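You operate a simulated robot arm through the tools that you are given. There is no shell and no other tool.

Carry out the task below with a simulated robot arm. There is one attempt and no reset: what you move stays moved.

TASK
Run the former till hose fills the trough, then stop it.
Fine: turn the speed to 5 and select run first; press start once, press stop within 15 seconds of the fill, then select stop.

Only the result counts: the job must be done as asked and must still hold three seconds after the hand-in. Knocking over, shifting, dropping, spilling or breaking anything else fails it.

THE ROBOT
A 6-joint arm with a three-finger gripper, fixed in place. Base frame: the origin is on the floor under the middle of its stand, x ahead of it, y to its left, z up. Lengths are in mm, angles in degrees, forces in N, time in s.
It reaches about 1213 mm from its shoulder. Its first joint turns from -166.0 to 166.0 degrees. Payload 4.89 kg.
The TCP is the grasp point between the finger pads, 30 mm short of the fingertips. In the tool frame z runs along the fingers and y along their closing line. The gripper opens to 164 mm; its body begins 125 mm behind the TCP.
Orientation is told as [roll, pitch, yaw] about the base's x, y, z axes, in that order, counted from this pose: with the fingers straight down and closing along the base's y, the tool's x points along the base's -x, its y along +y and its z along -z.

THE INTERFACE
- The arm moves only by the tool jog_arm. Its argument "series" is a list of rows, each an object (a shift or turn left out is 0, a gripper value left out holds the last) with "delta_pos": the shift along the tool's x, y, z in units of 150 mm (1.0 is 150 mm), a list of three; "angular": the turn, a rotation vector about the tool's x, y, z in units of 45 degrees (1.0 is 45 degrees), a list of three; "jaw": the finger opening in mm, from 0 to 164. In form: [{"delta_pos": [tx, ty, tz], "angular": [rx, ry, rz], "jaw": jaw}, ...]. A call has 1 to 20 rows; each row is the pose to reach, as a shift and turn from the pose commanded when the call began, along the tool's axes at that moment. A call with a number of a shift or a turn outside -1 to 1 is refused whole. A row lasts 0.2 s, in which the tool goes at most 50 mm and 8.6 degrees; a call with a longer step from one row to the next is refused whole, and so is a gripper value outside its range. Where a pose cannot be reached the arm comes as near as it can. A force on the tool above 90 N (or 10 N above the force at the start of the call, whichever is more), or a blocked arm, ends the call early, and 0.2 s more pass. The fingers move at their own pace (about 108 mm/s each) and stop on an object; they squeeze with about 27 N. The grip force told is the motor's: it shows also when the fingers shut on nothing. Time passes only in rows, and 0.2 s behind the last, so rows that repeat a pose let the fingers close. It gives the time, the measured TCP pose, the force on the tool (base axes), the opening and the grip force at its end, in the units of the frame above (readings bear some noise), with the torque about the TCP (base axes, N m) and any sound that the robot's microphone picked up.
- Cameras (640 x 400 px; columns grow to the right, rows downward): "scene" is fixed at [50.7, -648.6, 1873.9]; the picture's right is [0.66, -0.76, 0.00], its down [-0.30, -0.26, -0.92] and it looks along [0.69, 0.60, -0.40] (base axes); focal length 369 px, centre (320, 200). "wrist" rides on the gripper at [76, -2, -152] in the tool frame; the picture's right is [0.02, 1.00, 0.00], its down [-0.88, 0.02, -0.47] and it looks along [-0.47, 0.01, 0.88] (tool axes); focal length 247 px, centre (320, 200). There is no depth. A picture from a camera that has moved, and an enlarged one, comes with that camera's place and axes in the base frame and with its lens.
- camera(camera): a new picture of that camera. It takes no simulated time.
- raise_lower(by): moves the trunk up (or, below 0, down) by that many mm; the arm rides with it, the base frame stays. It gives what a move gives, with no picture.
- close_up(camera, box): a new picture of the part [left, top, right, bottom] of that camera's present view, enlarged. It takes no simulated time.
- sign_off(): hands the job in; it is judged then, once.

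Places have to be worked out from the pictures, the camera data and where the tool is seen. Open the gripper and draw the arm clear of the work before you hand the job in, unless the task says otherwise.

The tools are called after "Emit:" as name(argument=value, ...) on one line, values as JSON. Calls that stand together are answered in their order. jog_arm: Moves the arm, as the interface text tells. Its arguments: {"type":"object","properties":{"series":{"type":"array"}},"required":["series"]} The other tools are called the same way: raise_lower (by) moves the trunk up or down; camera (camera) takes a picture; close_up (camera, box) takes an enlarged picture of a part of a camera's view; sign_off () hands the job in.

At the start:

```text
t: 0.0
eef_pos: [488.4, 502.3, 1397.2]
tool_rot: [-0.1, -0.1, 0.0]
force: [0.9, 0.2, -0.2]
moment: [0.02, 0.01, 0.0]
opening: 163.8
finger_force: 0.0
trunk travel left (down, up): [-175.0, 215.0]
```

scene: 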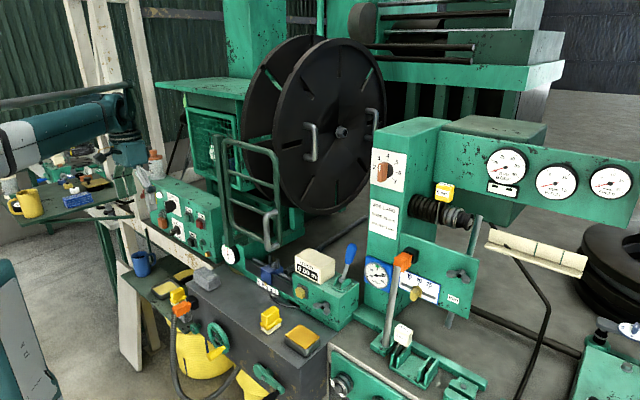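
wrist: 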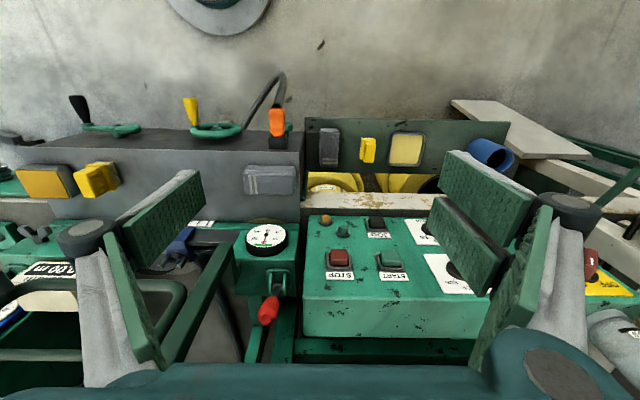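

I'll start by looking closely at the scene: the panel with buttons, the speed dial with numbers, and the wrist view.

Emit:
close_up(camera="scene", box=[120, 160, 280, 260])

Emit:
close_up(camera="scene", box=[340, 120, 500, 220])

Emit:
close_up(camera="wrist", box=[280, 170, 600, 370])

Emit:
close_up(camera="scene", box=[360, 200, 640, 375])

Emit:
close_up(camera="scene", box=[200, 225, 420, 363])

```text
4.00 times, centred on (200, 210) of scene
camera zoom: at [50.7, -648.6, 1873.9], right [0.66, -0.76, 0.0], down [-0.3, -0.26, -0.92], along [0.69, 0.6, -0.4], focal length 1474 px, centre (800, 160)
```

zoom: 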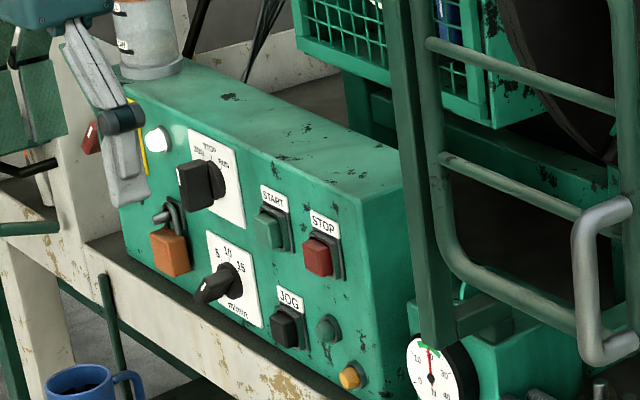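

```text
4.00 times, centred on (420, 170) of scene
camera zoom: at [50.7, -648.6, 1873.9], right [0.66, -0.76, 0.0], down [-0.3, -0.26, -0.92], along [0.69, 0.6, -0.4], focal length 1474 px, centre (-80, 320)
```

zoom: 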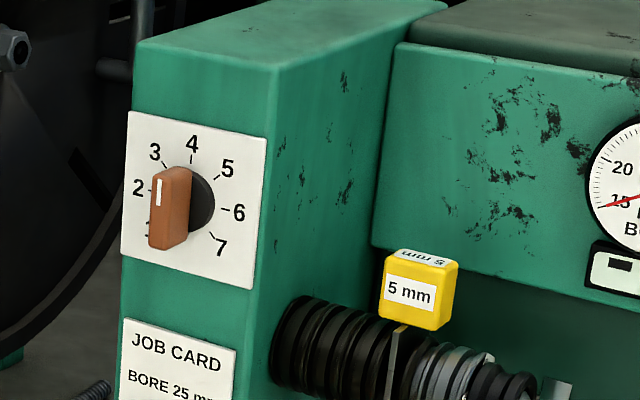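

```text
2.00 times, centred on (440, 270) of wrist
camera zoom: at [415.0, 501.0, 1549.6], right [-0.02, 1.0, 0.0], down [0.88, 0.02, 0.47], along [0.47, 0.01, -0.88], focal length 494 px, centre (80, 60)
```

zoom: 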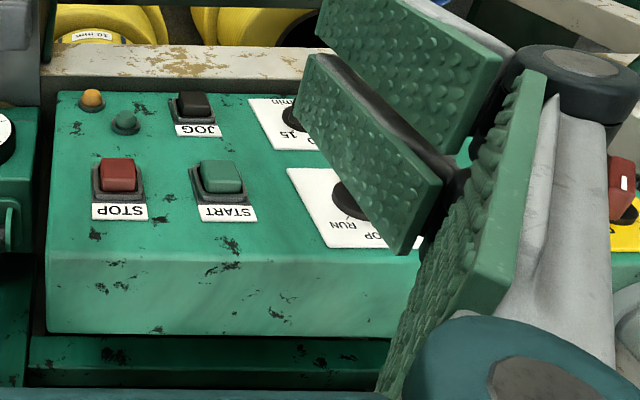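

```text
2.29 times, centred on (500, 288) of scene
camera zoom: at [50.7, -648.6, 1873.9], right [0.66, -0.76, 0.0], down [-0.3, -0.26, -0.92], along [0.69, 0.6, -0.4], focal length 842 px, centre (-91, 0)
```

zoom: 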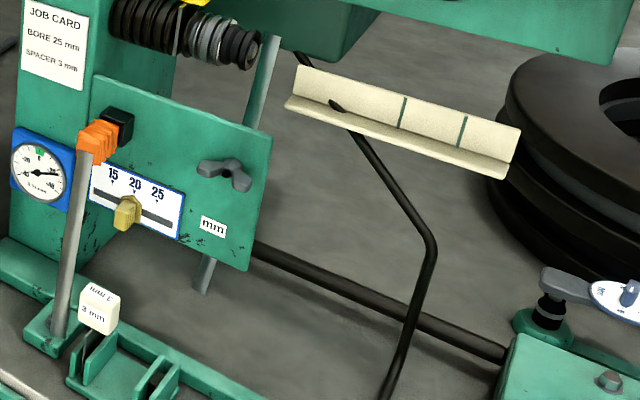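

```text
2.90 times, centred on (310, 294) of scene
camera zoom: at [50.7, -648.6, 1873.9], right [0.66, -0.76, 0.0], down [-0.3, -0.26, -0.92], along [0.69, 0.6, -0.4], focal length 1068 px, centre (349, -72)
```

zoom: 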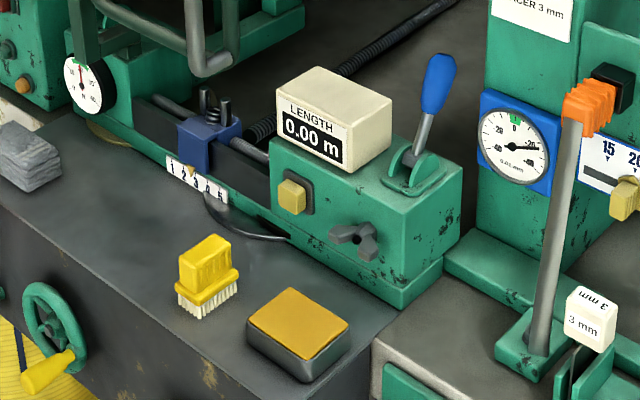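

The panel with STOP/START/JOG, the mode selector and the m/min speed knob stands at about x≈700, y≈540–800, z≈1100–1220, facing the robot. I'll tilt the tool 45° so the fingers point forward and down, and get a straighter wrist view of the panel.

Emit:
jog_arm(series=[{"angular": [0, -0.167, 0]}, {"angular": [0, -0.333, 0]}, {"angular": [0, -0.5, 0]}, {"angular": [0, -0.667, 0]}, {"angular": [0, -0.833, 0]}, {"angular": [0, -1, 0]}])

```text
t: 1.4
eef_pos: [490.4, 502.0, 1398.0]
tool_rot: [0.0, -45.0, -0.1]
force: [0.6, -0.7, 0.0]
moment: [0.02, 0.03, -0.03]
opening: 164.0
finger_force: 0.1
trunk travel left (down, up): [-175.0, 215.0]
```

The tilt went through without contact; now I look at the panel from here.

Emit:
camera(camera="wrist")

Emit:
camera(camera="scene")

```text
taken
camera wrist: at [329.8, 501.0, 1450.9], right [-0.02, 1.0, -0.01], down [0.29, 0.02, 0.96], along [0.96, 0.01, -0.29], focal length 247 px, centre (320, 200)
```

wrist: 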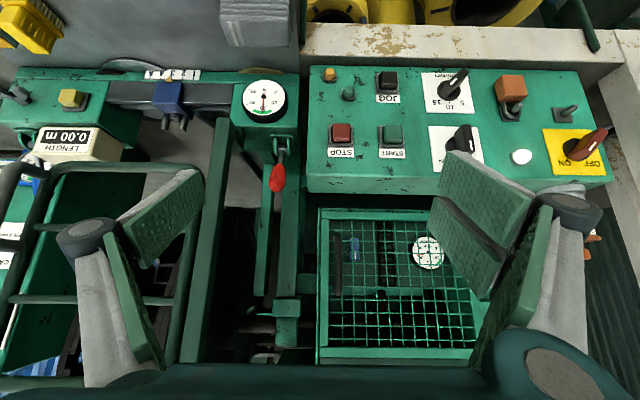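

```text
taken
```

scene: 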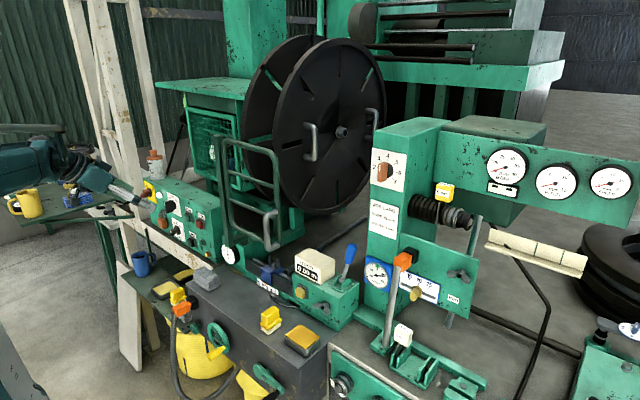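

Here I can see a yellow and red isolator marked OFF/ON and a handle-like orange item too. I zoom in on each control.

Emit:
close_up(camera="wrist", box=[410, 60, 620, 192])

Emit:
close_up(camera="wrist", box=[300, 60, 460, 160])

Emit:
close_up(camera="scene", box=[130, 170, 226, 230])

Emit:
close_up(camera="scene", box=[470, 120, 640, 226])

```text
3.03 times, centred on (515, 126) of wrist
camera zoom: at [329.8, 501.0, 1450.9], right [-0.02, 1.0, -0.01], down [0.29, 0.02, 0.96], along [0.96, 0.01, -0.29], focal length 748 px, centre (-271, 424)
```

zoom: 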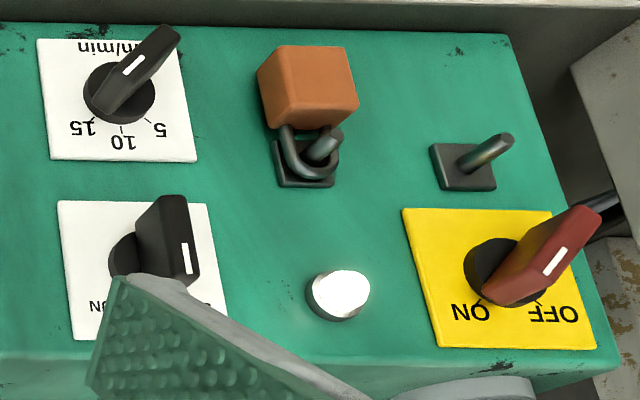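

```text
4.00 times, centred on (380, 110) of wrist
camera zoom: at [329.8, 501.0, 1450.9], right [-0.02, 1.0, -0.01], down [0.29, 0.02, 0.96], along [0.96, 0.01, -0.29], focal length 988 px, centre (80, 560)
```

zoom: 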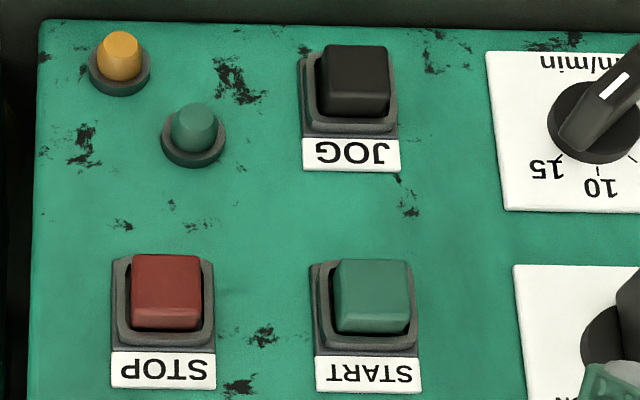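

```text
6.67 times, centred on (178, 200) of scene
camera zoom: at [50.7, -648.6, 1873.9], right [0.66, -0.76, 0.0], down [-0.3, -0.26, -0.92], along [0.69, 0.6, -0.4], focal length 2457 px, centre (1267, 200)
```

zoom: 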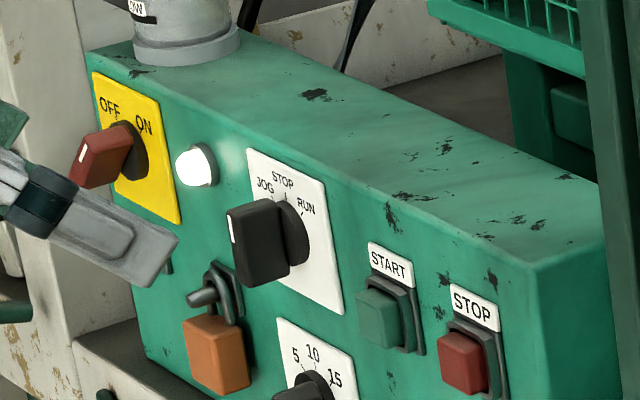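

```text
3.76 times, centred on (555, 173) of scene
camera zoom: at [50.7, -648.6, 1873.9], right [0.66, -0.76, 0.0], down [-0.3, -0.26, -0.92], along [0.69, 0.6, -0.4], focal length 1388 px, centre (-565, 302)
```

zoom: 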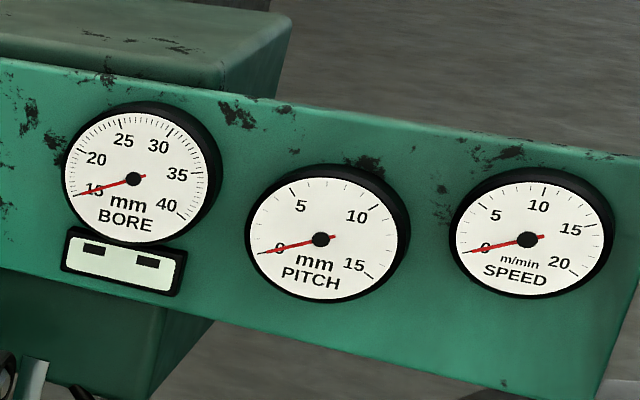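

The isolator sits at about (705, 949, 1235), the selector at (700, 725, 1240) pointing to STOP, and the speed knob at (705, 740, 1120). I move the hand left and down with a further tilt so the wrist camera faces the panel squarely.

Emit:
jog_arm(series=[{"delta_pos": [0.123, 0.2, 0.104], "angular": [0, -0.076, 0]}, {"delta_pos": [0.245, 0.4, 0.208], "angular": [0, -0.151, 0]}, {"delta_pos": [0.368, 0.6, 0.311], "angular": [0, -0.227, 0]}, {"delta_pos": [0.49, 0.8, 0.415], "angular": [0, -0.302, 0]}, {"delta_pos": [0.613, 1.0, 0.519], "angular": [0, -0.378, 0]}])

Emit:
camera(camera="wrist")

Emit:
camera(camera="scene")

```text
t: 2.6
eef_pos: [482.8, 648.3, 1278.6]
tool_rot: [0.1, -62.0, -0.5]
force: [-1.9, -3.7, 2.1]
moment: [0.34, 0.23, 0.52]
opening: 163.7
finger_force: 0.1
trunk travel left (down, up): [-175.0, 215.0]
```

```text
taken
camera wrist: at [315.2, 647.8, 1281.7], right [0.0, 1.0, -0.02], down [-0.01, 0.02, 1.0], along [1.0, 0.0, 0.01], focal length 247 px, centre (320, 200)
```

wrist: 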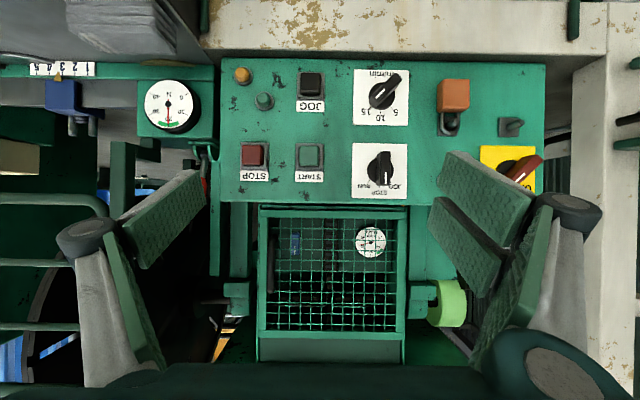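

```text
taken
```

scene: 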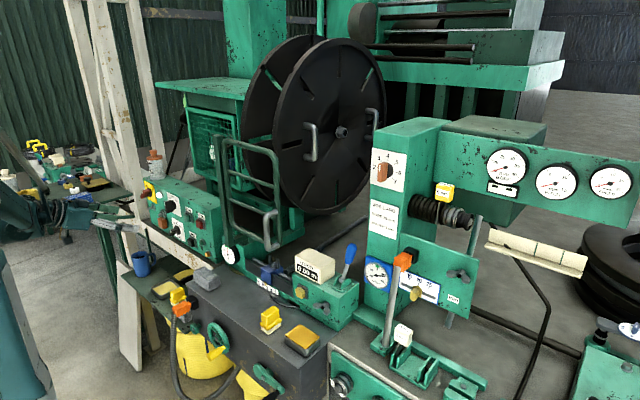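

Nice face-on view. I zoom in on the knobs and the isolator.

Emit:
close_up(camera="wrist", box=[340, 60, 420, 110])

Emit:
close_up(camera="wrist", box=[340, 140, 420, 190])

Emit:
close_up(camera="wrist", box=[430, 70, 590, 170])

Emit:
close_up(camera="scene", box=[130, 170, 226, 230])

Emit:
close_up(camera="wrist", box=[210, 60, 340, 190])

```text
8.00 times, centred on (380, 85) of wrist
camera zoom: at [315.2, 647.8, 1281.7], right [0.0, 1.0, -0.02], down [-0.01, 0.02, 1.0], along [1.0, 0.0, 0.01], focal length 1976 px, centre (-160, 1120)
```

zoom: 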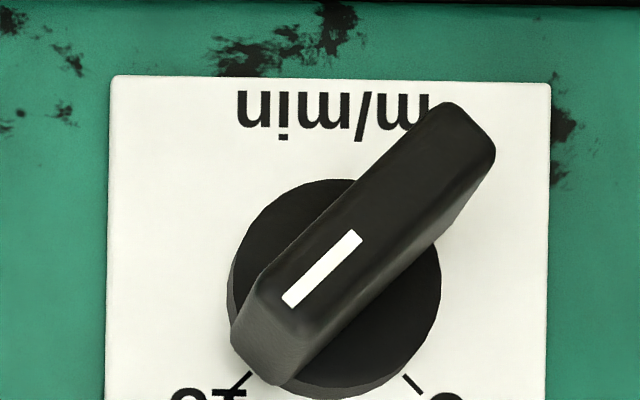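

```text
8.00 times, centred on (380, 165) of wrist
camera zoom: at [315.2, 647.8, 1281.7], right [0.0, 1.0, -0.02], down [-0.01, 0.02, 1.0], along [1.0, 0.0, 0.01], focal length 1976 px, centre (-160, 480)
```

zoom: 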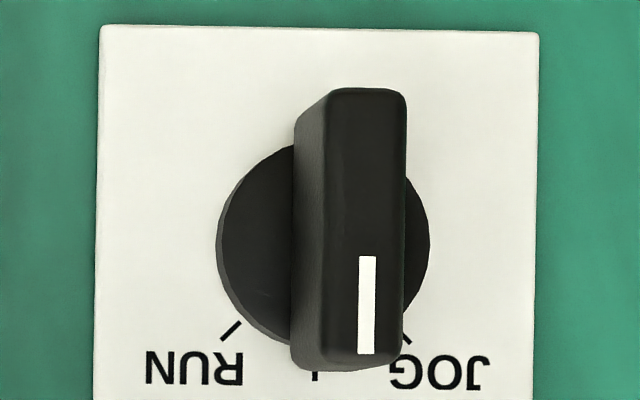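

```text
4.00 times, centred on (510, 120) of wrist
camera zoom: at [315.2, 647.8, 1281.7], right [0.0, 1.0, -0.02], down [-0.01, 0.02, 1.0], along [1.0, 0.0, 0.01], focal length 988 px, centre (-440, 520)
```

zoom: 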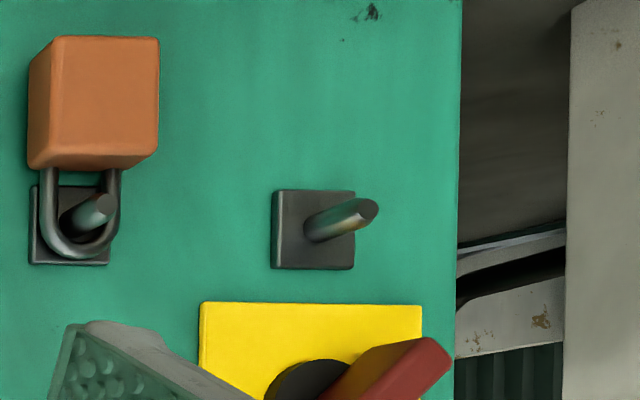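

```text
6.67 times, centred on (178, 200) of scene
camera zoom: at [50.7, -648.6, 1873.9], right [0.66, -0.76, 0.0], down [-0.3, -0.26, -0.92], along [0.69, 0.6, -0.4], focal length 2457 px, centre (1267, 200)
```

zoom: 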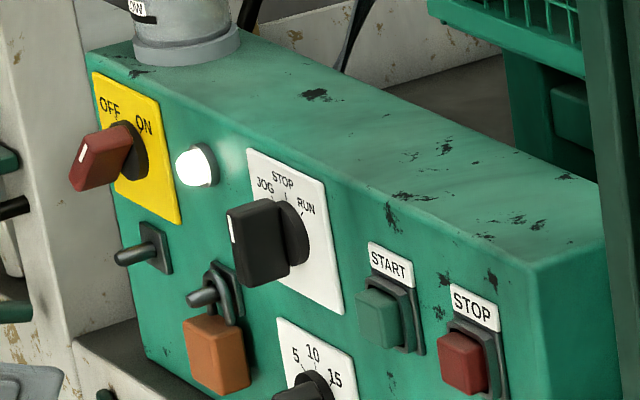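

```text
3.08 times, centred on (275, 125) of wrist
camera zoom: at [315.2, 647.8, 1281.7], right [0.0, 1.0, -0.02], down [-0.01, 0.02, 1.0], along [1.0, 0.0, 0.01], focal length 760 px, centre (458, 431)
```

zoom: 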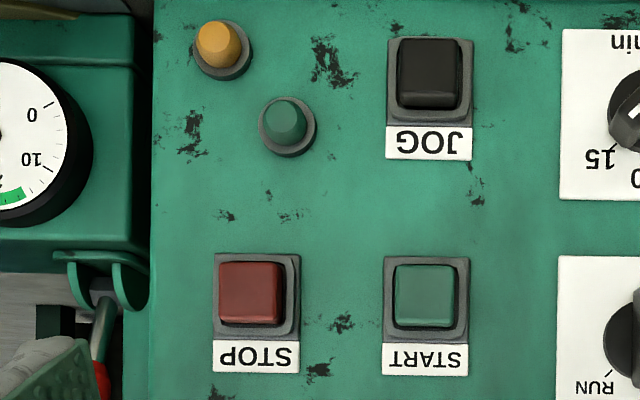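

The white lamp is lit (power on). The selector points to STOP with RUN 45° clockwise. The speed knob's white mark is at the 15 end, so 5 is about 90° counter-clockwise; both hubs are near y≈742, with the selector at z≈1236 and the speed knob at z≈1117. I bring the fingers horizontal in front of the selector, still about 150 mm off, and close the jaws to learn the fingertip geometry.

Emit:
jog_arm(series=[{"delta_pos": [0.034, 0.153, 0.09], "angular": [0, -0.156, 0], "jaw": 0}, {"delta_pos": [0.068, 0.307, 0.179], "angular": [0, -0.311, 0], "jaw": 0}, {"delta_pos": [0.101, 0.46, 0.269], "angular": [0, -0.467, 0], "jaw": 0}, {"delta_pos": [0.135, 0.613, 0.358], "angular": [0, -0.622, 0], "jaw": 0}, {"delta_pos": [0.135, 0.613, 0.358], "angular": [0, -0.622, 0], "jaw": 0}, {"delta_pos": [0.135, 0.613, 0.358], "angular": [0, -0.622, 0], "jaw": 0}])

Emit:
camera(camera="wrist")

Emit:
close_up(camera="scene", box=[60, 150, 260, 275])

```text
t: 4.0
eef_pos: [516.2, 738.3, 1238.9]
tool_rot: [114.9, -89.8, -115.0]
force: [-1.4, -8.2, 4.3]
moment: [0.01, 0.8, 1.15]
opening: 0.0
finger_force: 27.2
trunk travel left (down, up): [-175.0, 215.0]
```

```text
taken
camera wrist: at [366.8, 737.7, 1160.9], right [0.0, 1.0, -0.02], down [-0.47, 0.02, 0.88], along [0.88, 0.01, 0.47], focal length 247 px, centre (320, 200)
```

wrist: 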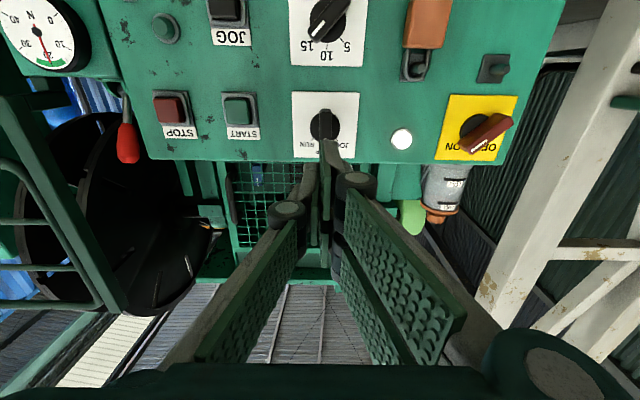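

```text
3.20 times, centred on (160, 212) of scene
camera zoom: at [50.7, -648.6, 1873.9], right [0.66, -0.76, 0.0], down [-0.3, -0.26, -0.92], along [0.69, 0.6, -0.4], focal length 1180 px, centre (832, 160)
```

zoom: 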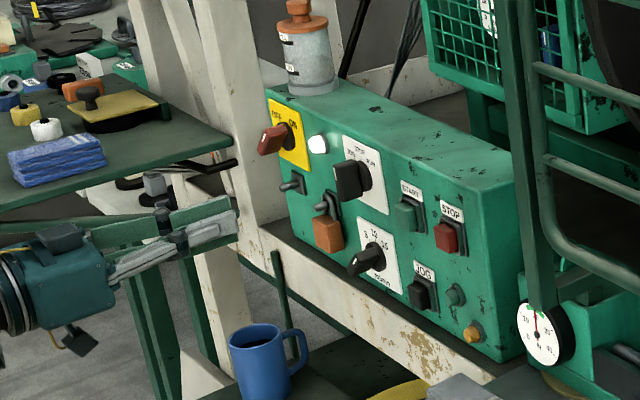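

The reading shows about 9 N on the tool, so I check whether that is a transient by holding still, before going on.

Emit:
jog_arm(series=[{"delta_pos": [0, 0, 0]}, {"delta_pos": [0, 0, 0]}, {"delta_pos": [0, 0, 0]}])

Emit:
camera(camera="scene")

```text
t: 4.8
eef_pos: [519.6, 743.5, 1233.9]
tool_rot: [156.8, -90.0, -156.9]
force: [-0.4, 0.3, 0.5]
moment: [0.03, 0.05, 0.06]
opening: 0.0
finger_force: 26.7
trunk travel left (down, up): [-175.0, 215.0]
```

```text
taken
```

scene: 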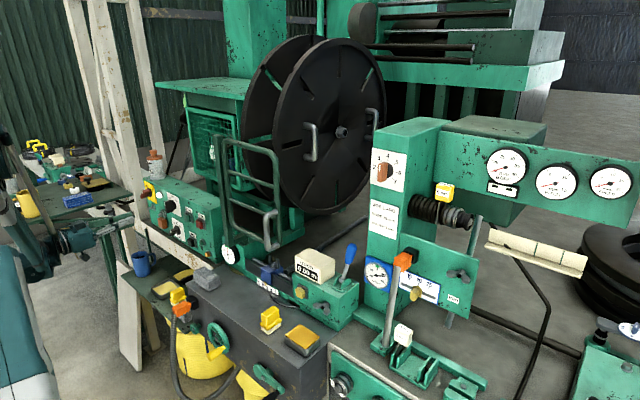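

That was only transient; the arm settled at (519.6, 743.5, 1233.9) with no load. I take fresh wrist views of the fingertips and knobs.

Emit:
close_up(camera="wrist", box=[240, 60, 432, 180])

Emit:
close_up(camera="scene", box=[70, 190, 166, 250])

```text
3.33 times, centred on (336, 120) of wrist
camera zoom: at [367.7, 742.6, 1157.7], right [0.0, 1.0, -0.02], down [-0.47, 0.02, 0.88], along [0.88, 0.01, 0.47], focal length 823 px, centre (267, 467)
```

zoom: 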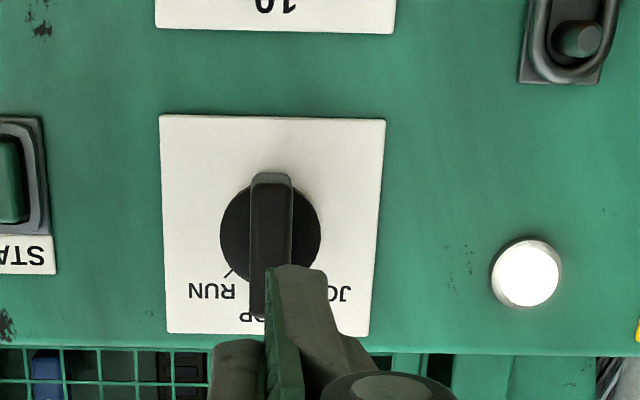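

```text
6.67 times, centred on (118, 220) of scene
camera zoom: at [50.7, -648.6, 1873.9], right [0.66, -0.76, 0.0], down [-0.3, -0.26, -0.92], along [0.69, 0.6, -0.4], focal length 2457 px, centre (1667, 67)
```

zoom: 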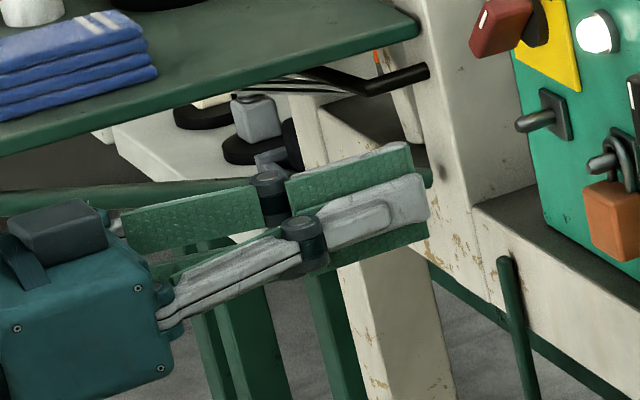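

I want to see the finger arrangement more clearly, so I zoom into the lower part of the wrist view.

Emit:
close_up(camera="wrist", box=[160, 120, 560, 370])

```text
1.60 times, centred on (360, 245) of wrist
camera zoom: at [367.7, 742.6, 1157.7], right [0.0, 1.0, -0.02], down [-0.47, 0.02, 0.88], along [0.88, 0.01, 0.47], focal length 395 px, centre (256, 128)
```

zoom: 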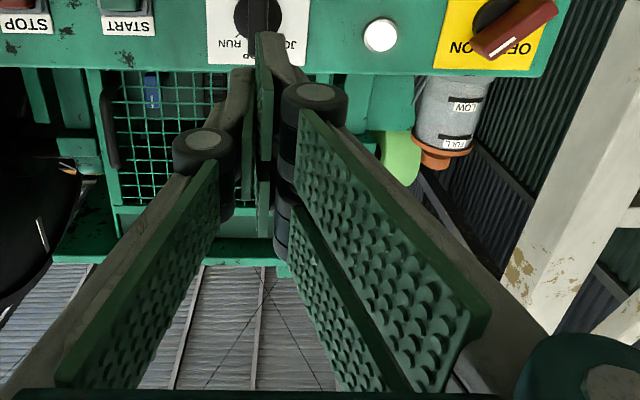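

The hand has two fingers on the +y side and one on the −y side. Next I lower to the speed knob, stopping about 90 mm short of it. I roll +45° so the pads lie along the bar, which points at 15, and open to about 60 mm.

Emit:
jog_arm(series=[{"delta_pos": [0.13, 0, 0.044], "angular": [0, 0, 0.167], "jaw": 60}, {"delta_pos": [0.26, 0, 0.089], "angular": [0, 0, 0.333], "jaw": 60}, {"delta_pos": [0.39, 0, 0.133], "angular": [0, 0, 0.5], "jaw": 60}, {"delta_pos": [0.52, -0.003, 0.178], "angular": [0, 0, 0.667], "jaw": 60}, {"delta_pos": [0.65, -0.005, 0.222], "angular": [0, 0, 0.833], "jaw": 60}, {"delta_pos": [0.78, -0.007, 0.267], "angular": [0, 0, 1.0], "jaw": 60}, {"delta_pos": [0.78, -0.007, 0.267], "angular": [0, 0, 1.0], "jaw": 60}, {"delta_pos": [0.78, -0.007, 0.267], "angular": [0, 0, 1.0], "jaw": 60}])

Emit:
camera(camera="wrist")

Emit:
close_up(camera="scene", box=[70, 170, 230, 270])

```text
t: 6.6
eef_pos: [558.3, 742.5, 1117.6]
tool_rot: [90.0, -45.0, -90.0]
force: [-0.5, -0.6, -0.2]
moment: [0.0, -0.06, -0.05]
opening: 59.9
finger_force: 0.0
trunk travel left (down, up): [-175.0, 215.0]
```

```text
taken
camera wrist: at [407.2, 796.1, 1061.8], right [0.0, 0.72, 0.69], down [-0.47, -0.61, 0.64], along [0.88, -0.33, 0.34], focal length 247 px, centre (320, 200)
```

wrist: 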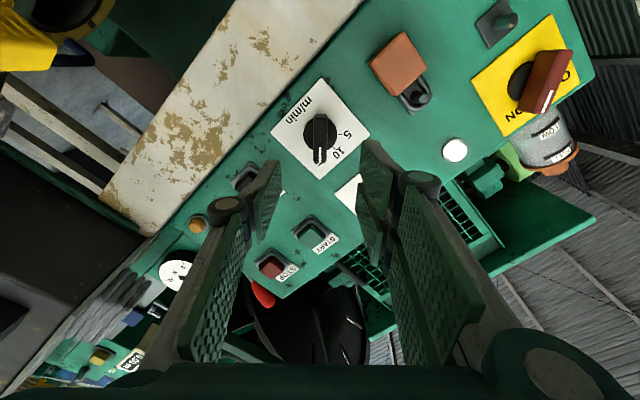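

```text
4.00 times, centred on (150, 220) of scene
camera zoom: at [50.7, -648.6, 1873.9], right [0.66, -0.76, 0.0], down [-0.3, -0.26, -0.92], along [0.69, 0.6, -0.4], focal length 1474 px, centre (1000, 120)
```

zoom: 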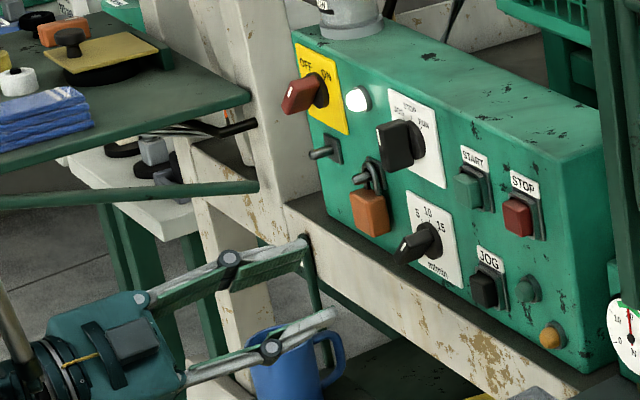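

The bar lines up with the tool's x axis in the wrist view. I zoom in to check centring of the knob against the tool axis (expected near column 320, row ~140–147).

Emit:
close_up(camera="wrist", box=[260, 95, 388, 175])

```text
5.00 times, centred on (324, 135) of wrist
camera zoom: at [407.2, 796.1, 1061.8], right [0.0, 0.72, 0.69], down [-0.47, -0.61, 0.64], along [0.88, -0.33, 0.34], focal length 1235 px, centre (300, 525)
```

zoom: 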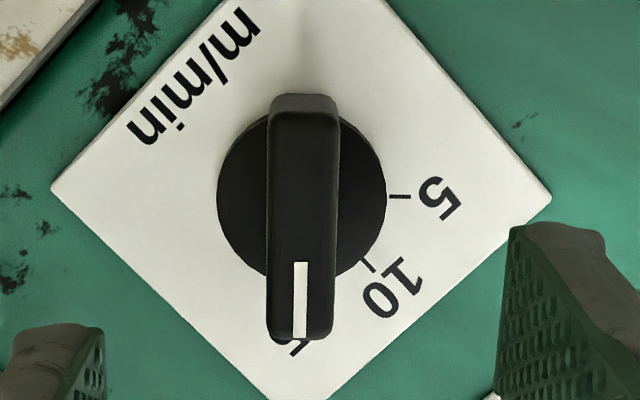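

The knob axis lies about 6.5 mm further along tool x; lateral alignment is spot on. I shift by that, narrow to 50 mm, and advance to TCP x≈635 for a check before straddling the bar.

Emit:
jog_arm(series=[{"delta_pos": [0.043, 0, 0.0], "jaw": 50}, {"delta_pos": [0.043, 0, 0.17], "jaw": 50}, {"delta_pos": [0.043, 0, 0.34], "jaw": 50}, {"delta_pos": [0.043, 0, 0.51], "jaw": 50}, {"delta_pos": [0.043, 0, 0.51], "jaw": 50}])

Emit:
camera(camera="wrist")

Emit:
close_up(camera="scene", box=[110, 190, 206, 250])

```text
t: 7.8
eef_pos: [633.9, 747.7, 1113.6]
tool_rot: [90.1, -44.9, -89.9]
force: [-0.4, 0.1, 0.2]
moment: [0.03, -0.01, -0.02]
opening: 50.0
finger_force: 0.0
trunk travel left (down, up): [-175.0, 215.0]
```

```text
taken
camera wrist: at [484.3, 801.2, 1057.0], right [0.0, 0.72, 0.69], down [-0.47, -0.61, 0.64], along [0.88, -0.33, 0.34], focal length 247 px, centre (320, 200)
```

wrist: 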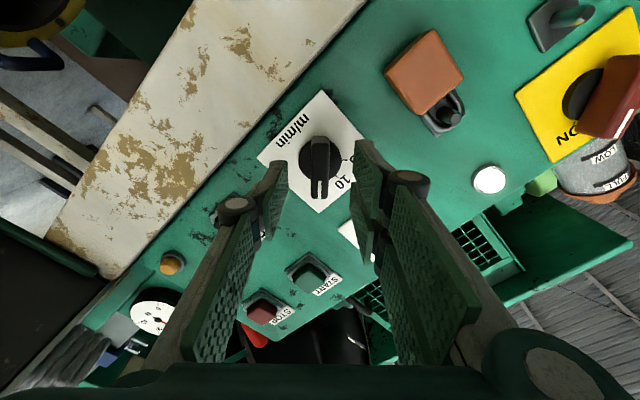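

```text
6.67 times, centred on (158, 220) of scene
camera zoom: at [50.7, -648.6, 1873.9], right [0.66, -0.76, 0.0], down [-0.3, -0.26, -0.92], along [0.69, 0.6, -0.4], focal length 2457 px, centre (1400, 67)
```

zoom: 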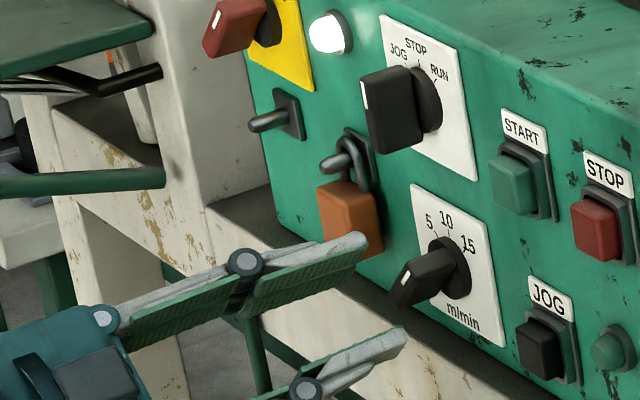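

Clear so far. I zoom the wrist view on the knob to re-measure centring and depth.

Emit:
close_up(camera="wrist", box=[250, 105, 394, 195])

```text
4.44 times, centred on (322, 150) of wrist
camera zoom: at [484.3, 801.2, 1057.0], right [0.0, 0.72, 0.69], down [-0.47, -0.61, 0.64], along [0.88, -0.33, 0.34], focal length 1098 px, centre (311, 422)
```

zoom: 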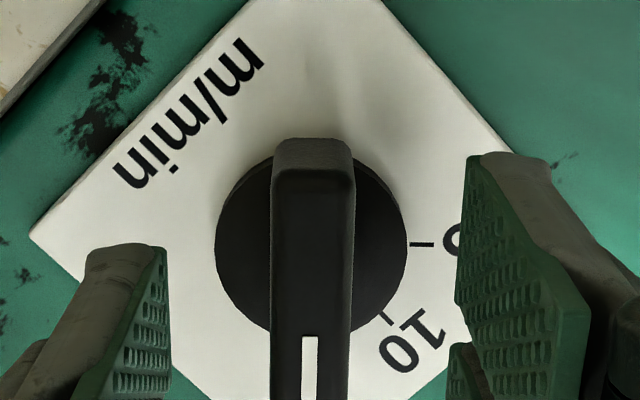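

Centring is good (hub about x≈706, outer bar face ≈672). I advance 26 mm to straddle the bar, then close on it.

Emit:
jog_arm(series=[{"delta_pos": [0, 0, 0.06], "jaw": 50}, {"delta_pos": [0, 0, 0.12], "jaw": 50}, {"delta_pos": [0, 0, 0.173], "jaw": 50}, {"delta_pos": [0, 0, 0.173], "jaw": 50}, {"delta_pos": [0, 0, 0.173], "jaw": 50}])

Emit:
camera(camera="wrist")

Emit:
close_up(camera="scene", box=[110, 190, 206, 250])

```text
t: 9.0
eef_pos: [659.4, 746.6, 1112.8]
tool_rot: [90.0, -44.9, -90.0]
force: [-0.9, 0.3, -1.2]
moment: [0.01, 0.01, -0.04]
opening: 49.9
finger_force: 0.0
trunk travel left (down, up): [-175.0, 215.0]
```

```text
taken
camera wrist: at [509.8, 800.9, 1057.1], right [0.0, 0.72, 0.69], down [-0.47, -0.61, 0.64], along [0.88, -0.33, 0.34], focal length 247 px, centre (320, 200)
```

wrist: 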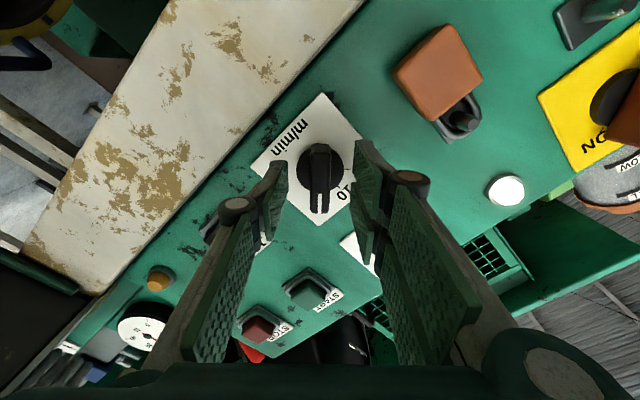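

```text
6.67 times, centred on (158, 220) of scene
camera zoom: at [50.7, -648.6, 1873.9], right [0.66, -0.76, 0.0], down [-0.3, -0.26, -0.92], along [0.69, 0.6, -0.4], focal length 2457 px, centre (1400, 67)
```

zoom: 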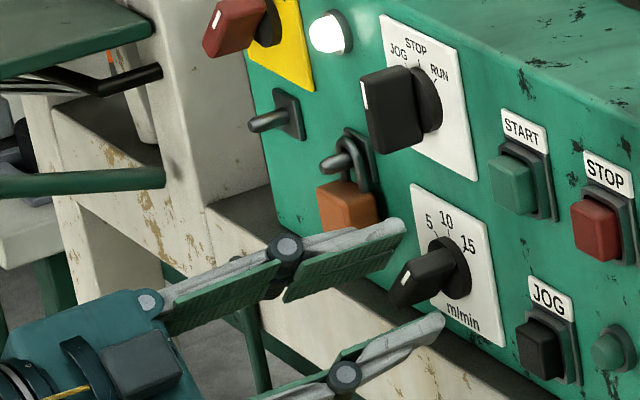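

The fingers straddle the bar with no contact. Now I close on it.

Emit:
jog_arm(series=[{"jaw": 30}, {"jaw": 10}, {"jaw": 0}, {"jaw": 0}])

Emit:
close_up(camera="wrist", box=[250, 105, 394, 195])

Emit:
close_up(camera="scene", box=[110, 190, 206, 250])

```text
t: 10.0
eef_pos: [660.5, 746.6, 1113.1]
tool_rot: [90.0, -45.0, -89.9]
force: [1.1, 1.2, 2.0]
moment: [-0.06, -0.05, 0.07]
opening: 15.5
finger_force: 45.0
trunk travel left (down, up): [-175.0, 215.0]
```

```text
4.44 times, centred on (322, 150) of wrist
camera zoom: at [509.6, 801.0, 1057.2], right [0.0, 0.72, 0.69], down [-0.47, -0.61, 0.64], along [0.88, -0.33, 0.34], focal length 1098 px, centre (311, 422)
```

zoom: 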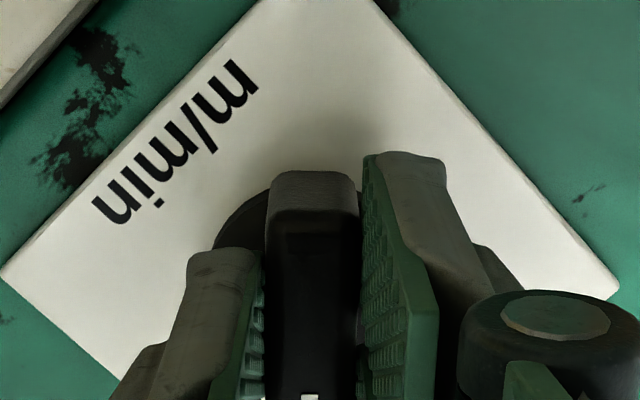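

```text
6.67 times, centred on (158, 220) of scene
camera zoom: at [50.7, -648.6, 1873.9], right [0.66, -0.76, 0.0], down [-0.3, -0.26, -0.92], along [0.69, 0.6, -0.4], focal length 2457 px, centre (1400, 67)
```

zoom: 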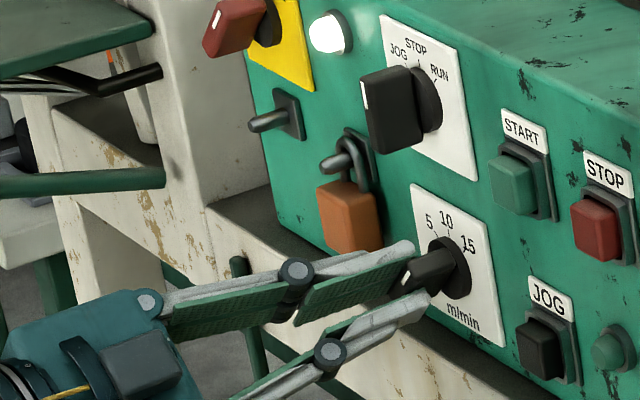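

The bar is gripped (opening 15.5 mm). I turn counter-clockwise 45° about the tool axis as the first half.

Emit:
jog_arm(series=[{"angular": [0, 0, -0.125], "jaw": 0}, {"angular": [0, 0, -0.25], "jaw": 0}, {"angular": [0, 0, -0.375], "jaw": 0}, {"angular": [0, 0, -0.5], "jaw": 0}, {"angular": [0, 0, -0.625], "jaw": 0}, {"angular": [0, 0, -0.75], "jaw": 0}, {"angular": [0, 0, -0.875], "jaw": 0}, {"angular": [0, 0, -1.0], "jaw": 0}, {"angular": [0, 0, -1.0], "jaw": 0}, {"angular": [0, 0, -1.0], "jaw": 0}])

Emit:
close_up(camera="wrist", box=[250, 105, 394, 195])

Emit:
close_up(camera="scene", box=[110, 190, 206, 250])

```text
t: 12.2
eef_pos: [660.6, 744.7, 1113.4]
tool_rot: [41.5, -89.8, -41.7]
force: [-18.8, -54.1, -40.0]
moment: [0.09, 1.05, -1.43]
opening: 15.8
finger_force: 44.9
trunk travel left (down, up): [-175.0, 215.0]
```

```text
4.44 times, centred on (322, 150) of wrist
camera zoom: at [510.4, 744.6, 1036.5], right [0.0, 1.0, -0.02], down [-0.47, 0.02, 0.88], along [0.88, 0.01, 0.47], focal length 1098 px, centre (311, 422)
```

zoom: 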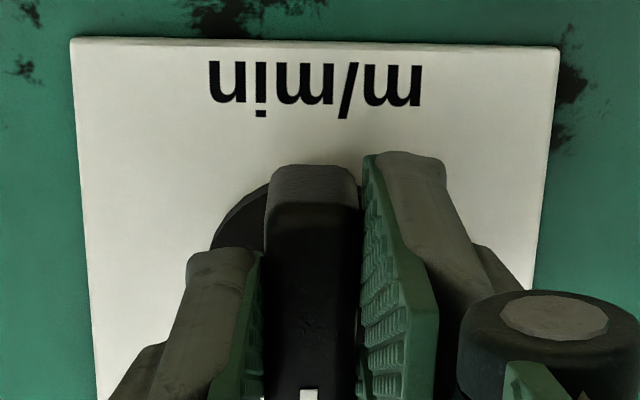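

```text
6.67 times, centred on (158, 220) of scene
camera zoom: at [50.7, -648.6, 1873.9], right [0.66, -0.76, 0.0], down [-0.3, -0.26, -0.92], along [0.69, 0.6, -0.4], focal length 2457 px, centre (1400, 67)
```

zoom: 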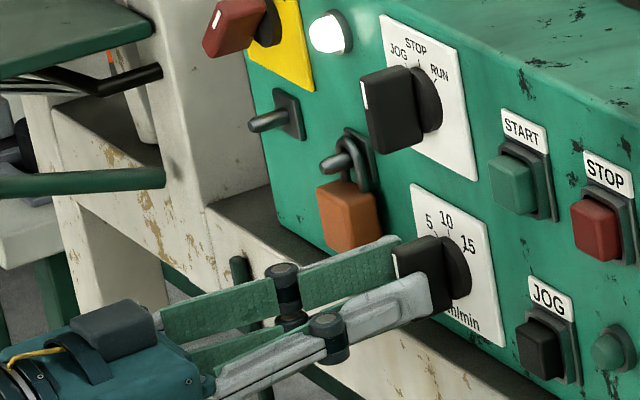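

The knob turned with the hand to 10, but a side force of about 67 N shows the tool axis is a few mm off the knob's axis. I relieve it by shifting the tool slightly toward −y and −z, and read the force.

Emit:
jog_arm(series=[{"delta_pos": [0.006, -0.007, 0], "jaw": 0}, {"delta_pos": [0.0113, -0.0147, 0], "jaw": 0}, {"delta_pos": [0.0113, -0.0147, 0], "jaw": 0}])

```text
t: 13.0
eef_pos: [660.9, 745.9, 1113.7]
tool_rot: [173.8, -89.9, -173.8]
force: [11.6, -22.9, 6.2]
moment: [0.05, 0.18, -0.58]
opening: 15.6
finger_force: 45.1
trunk travel left (down, up): [-175.0, 215.0]
```

The force drops to ~26 N, and it tells me the knob's axis is about 5 mm along −x of the tool. I now turn the second 45° with a compensating arc shift.

Emit:
jog_arm(series=[{"delta_pos": [-0.001, -0.014, 0], "angular": [0, 0, -0.125], "jaw": 0}, {"delta_pos": [-0.0016, -0.0175, 0], "angular": [0, 0, -0.25], "jaw": 0}, {"delta_pos": [-0.0025, -0.0208, 0], "angular": [0, 0, -0.375], "jaw": 0}, {"delta_pos": [-0.0036, -0.024, 0], "angular": [0, 0, -0.5], "jaw": 0}, {"delta_pos": [-0.0051, -0.0273, 0], "angular": [0, 0, -0.625], "jaw": 0}, {"delta_pos": [-0.0069, -0.0303, 0], "angular": [0, 0, -0.75], "jaw": 0}, {"delta_pos": [-0.009, -0.0331, 0], "angular": [0, 0, -0.875], "jaw": 0}, {"delta_pos": [-0.0113, -0.0357, 0], "angular": [0, 0, -1.0], "jaw": 0}, {"delta_pos": [-0.0113, -0.0357, 0], "angular": [0, 0, -1.0], "jaw": 0}, {"delta_pos": [-0.0113, -0.0357, 0], "angular": [0, 0, -1.0], "jaw": 0}])

Emit:
close_up(camera="wrist", box=[250, 105, 394, 195])

Emit:
close_up(camera="scene", box=[110, 190, 206, 250])

```text
t: 15.2
eef_pos: [658.8, 741.4, 1111.3]
tool_rot: [-89.9, -44.9, 90.1]
force: [3.7, 40.4, 18.9]
moment: [0.08, -0.66, 1.25]
opening: 15.7
finger_force: 44.9
trunk travel left (down, up): [-175.0, 215.0]
```

```text
4.44 times, centred on (322, 150) of wrist
camera zoom: at [508.8, 687.0, 1058.9], right [0.0, 0.69, -0.72], down [-0.47, 0.64, 0.61], along [0.88, 0.34, 0.33], focal length 1098 px, centre (311, 422)
```

zoom: 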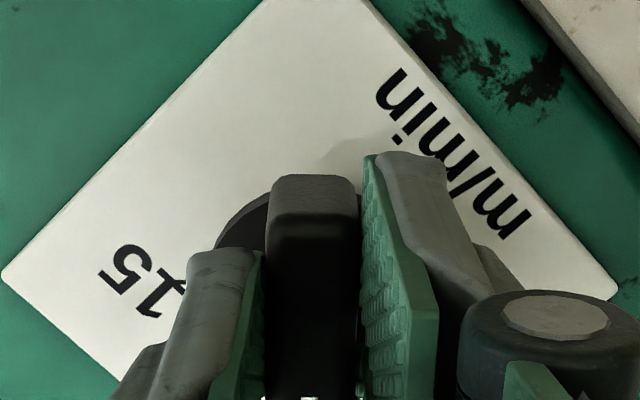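

```text
6.67 times, centred on (158, 220) of scene
camera zoom: at [50.7, -648.6, 1873.9], right [0.66, -0.76, 0.0], down [-0.3, -0.26, -0.92], along [0.69, 0.6, -0.4], focal length 2457 px, centre (1400, 67)
```

zoom: 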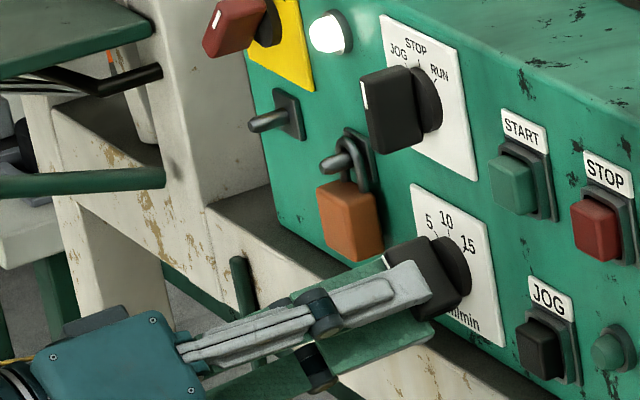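

The mark now points at the 5 side; a 45 N side load remains, so I relieve it, then open just a little to release the bar.

Emit:
jog_arm(series=[{"delta_pos": [-0.0075, 0.0043, 0], "jaw": 0}, {"delta_pos": [-0.0151, 0.0085, 0], "jaw": 0}, {"delta_pos": [-0.0151, 0.0085, 0], "jaw": 0}, {"delta_pos": [-0.0151, 0.0085, 0], "jaw": 36}, {"delta_pos": [-0.0151, 0.0085, 0], "jaw": 36}, {"delta_pos": [-0.0151, 0.0085, 0], "jaw": 36}])

Emit:
close_up(camera="wrist", box=[250, 105, 394, 195])

```text
t: 16.6
eef_pos: [659.9, 742.1, 1112.7]
tool_rot: [-90.0, -45.0, 89.9]
force: [0.5, -0.5, 0.7]
moment: [0.0, 0.01, 0.01]
opening: 36.2
finger_force: 0.1
trunk travel left (down, up): [-175.0, 215.0]
```

```text
4.44 times, centred on (322, 150) of wrist
camera zoom: at [509.6, 687.7, 1060.3], right [0.0, 0.69, -0.72], down [-0.47, 0.64, 0.61], along [0.88, 0.34, 0.33], focal length 1098 px, centre (311, 422)
```

zoom: 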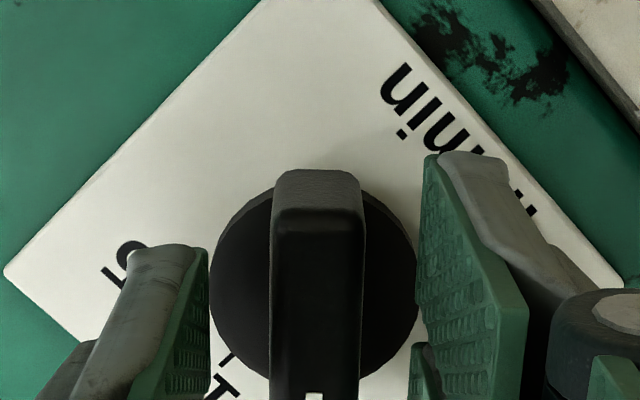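

Released cleanly with zero force. I retreat 90 mm and check where the mark points.

Emit:
jog_arm(series=[{"delta_pos": [0, 0, -0.15], "jaw": 36}, {"delta_pos": [0, 0, -0.35], "jaw": 36}, {"delta_pos": [0, 0, -0.6], "jaw": 36}, {"delta_pos": [0, 0, -0.6], "jaw": 36}, {"delta_pos": [0, 0, -0.6], "jaw": 36}])

Emit:
close_up(camera="wrist", box=[250, 85, 410, 185])

Emit:
close_up(camera="scene", box=[110, 190, 206, 250])

```text
t: 17.8
eef_pos: [569.1, 742.7, 1113.2]
tool_rot: [-90.1, -45.0, 90.0]
force: [-0.3, 0.7, 0.5]
moment: [-0.07, 0.04, 0.04]
opening: 36.0
finger_force: 0.1
trunk travel left (down, up): [-175.0, 215.0]
```

```text
4.00 times, centred on (330, 135) of wrist
camera zoom: at [419.3, 687.7, 1060.1], right [0.0, 0.69, -0.72], down [-0.47, 0.64, 0.61], along [0.88, 0.34, 0.33], focal length 988 px, centre (280, 460)
```

zoom: 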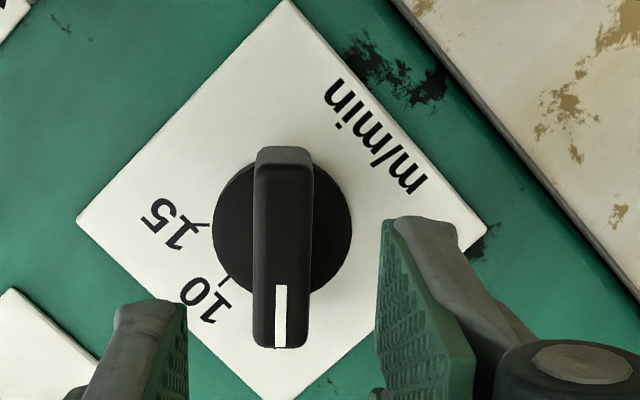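

```text
6.67 times, centred on (158, 220) of scene
camera zoom: at [50.7, -648.6, 1873.9], right [0.66, -0.76, 0.0], down [-0.3, -0.26, -0.92], along [0.69, 0.6, -0.4], focal length 2457 px, centre (1400, 67)
```

zoom: 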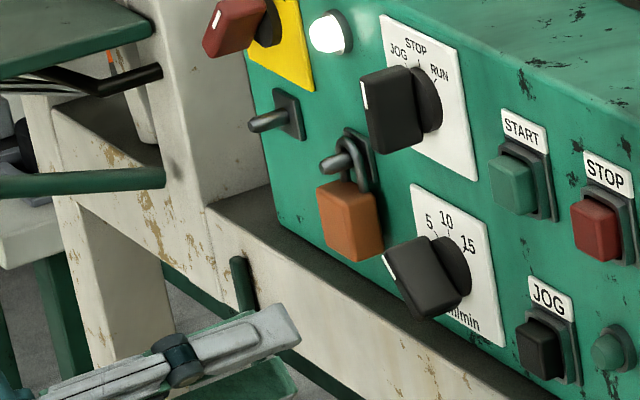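

The bar points squarely along the 5 mark, 90° from 15. Using the calibrated knob axis (speed knob ≈ y 744.5, z 1116.7), the selector should be at y≈744.5, z≈1236. I move up there, rolling back to 0 and keeping clear.

Emit:
jog_arm(series=[{"delta_pos": [-0.098, -0.095, 0], "angular": [0, 0, 0.167], "jaw": 50}, {"delta_pos": [-0.196, -0.19, 0], "angular": [0, 0, 0.333], "jaw": 50}, {"delta_pos": [-0.294, -0.286, 0], "angular": [0, 0, 0.5], "jaw": 50}, {"delta_pos": [-0.392, -0.381, 0], "angular": [0, 0, 0.667], "jaw": 50}, {"delta_pos": [-0.49, -0.476, 0], "angular": [0, 0, 0.833], "jaw": 50}, {"delta_pos": [-0.588, -0.571, 0], "angular": [0, 0, 1.0], "jaw": 50}, {"delta_pos": [-0.588, -0.571, 0], "angular": [0, 0, 1.0], "jaw": 50}, {"delta_pos": [-0.588, -0.571, 0], "angular": [0, 0, 1.0], "jaw": 50}])

Emit:
close_up(camera="wrist", box=[240, 60, 400, 160])

Emit:
close_up(camera="scene", box=[110, 170, 206, 230])

```text
t: 19.6
eef_pos: [569.4, 744.2, 1236.7]
tool_rot: [100.5, -90.0, -100.5]
force: [-0.2, 0.4, 0.3]
moment: [0.01, 0.06, 0.03]
opening: 50.0
finger_force: 0.0
trunk travel left (down, up): [-175.0, 215.0]
```

```text
4.00 times, centred on (320, 110) of wrist
camera zoom: at [420.0, 742.9, 1159.5], right [0.0, 1.0, -0.02], down [-0.47, 0.02, 0.88], along [0.88, 0.01, 0.47], focal length 988 px, centre (320, 560)
```

zoom: 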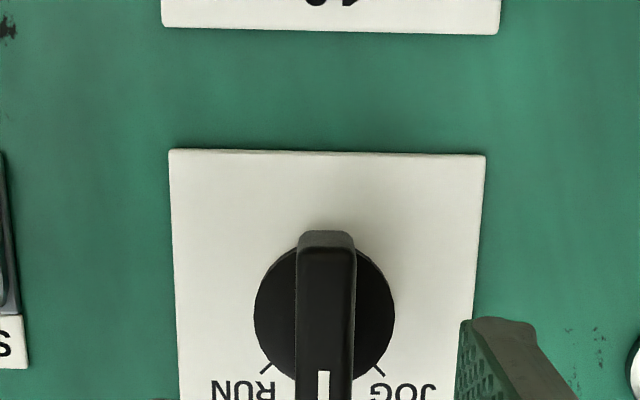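

```text
6.67 times, centred on (158, 200) of scene
camera zoom: at [50.7, -648.6, 1873.9], right [0.66, -0.76, 0.0], down [-0.3, -0.26, -0.92], along [0.69, 0.6, -0.4], focal length 2457 px, centre (1400, 200)
```

zoom: 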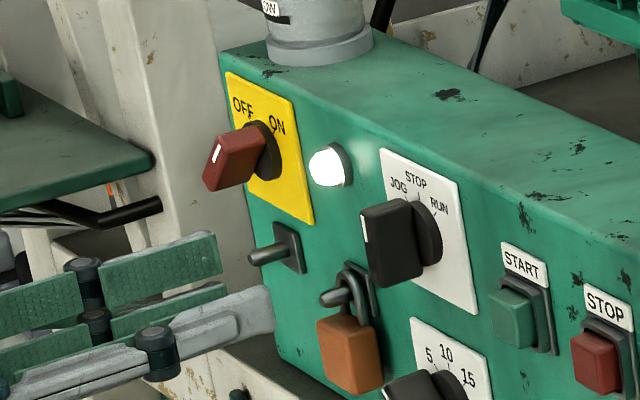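

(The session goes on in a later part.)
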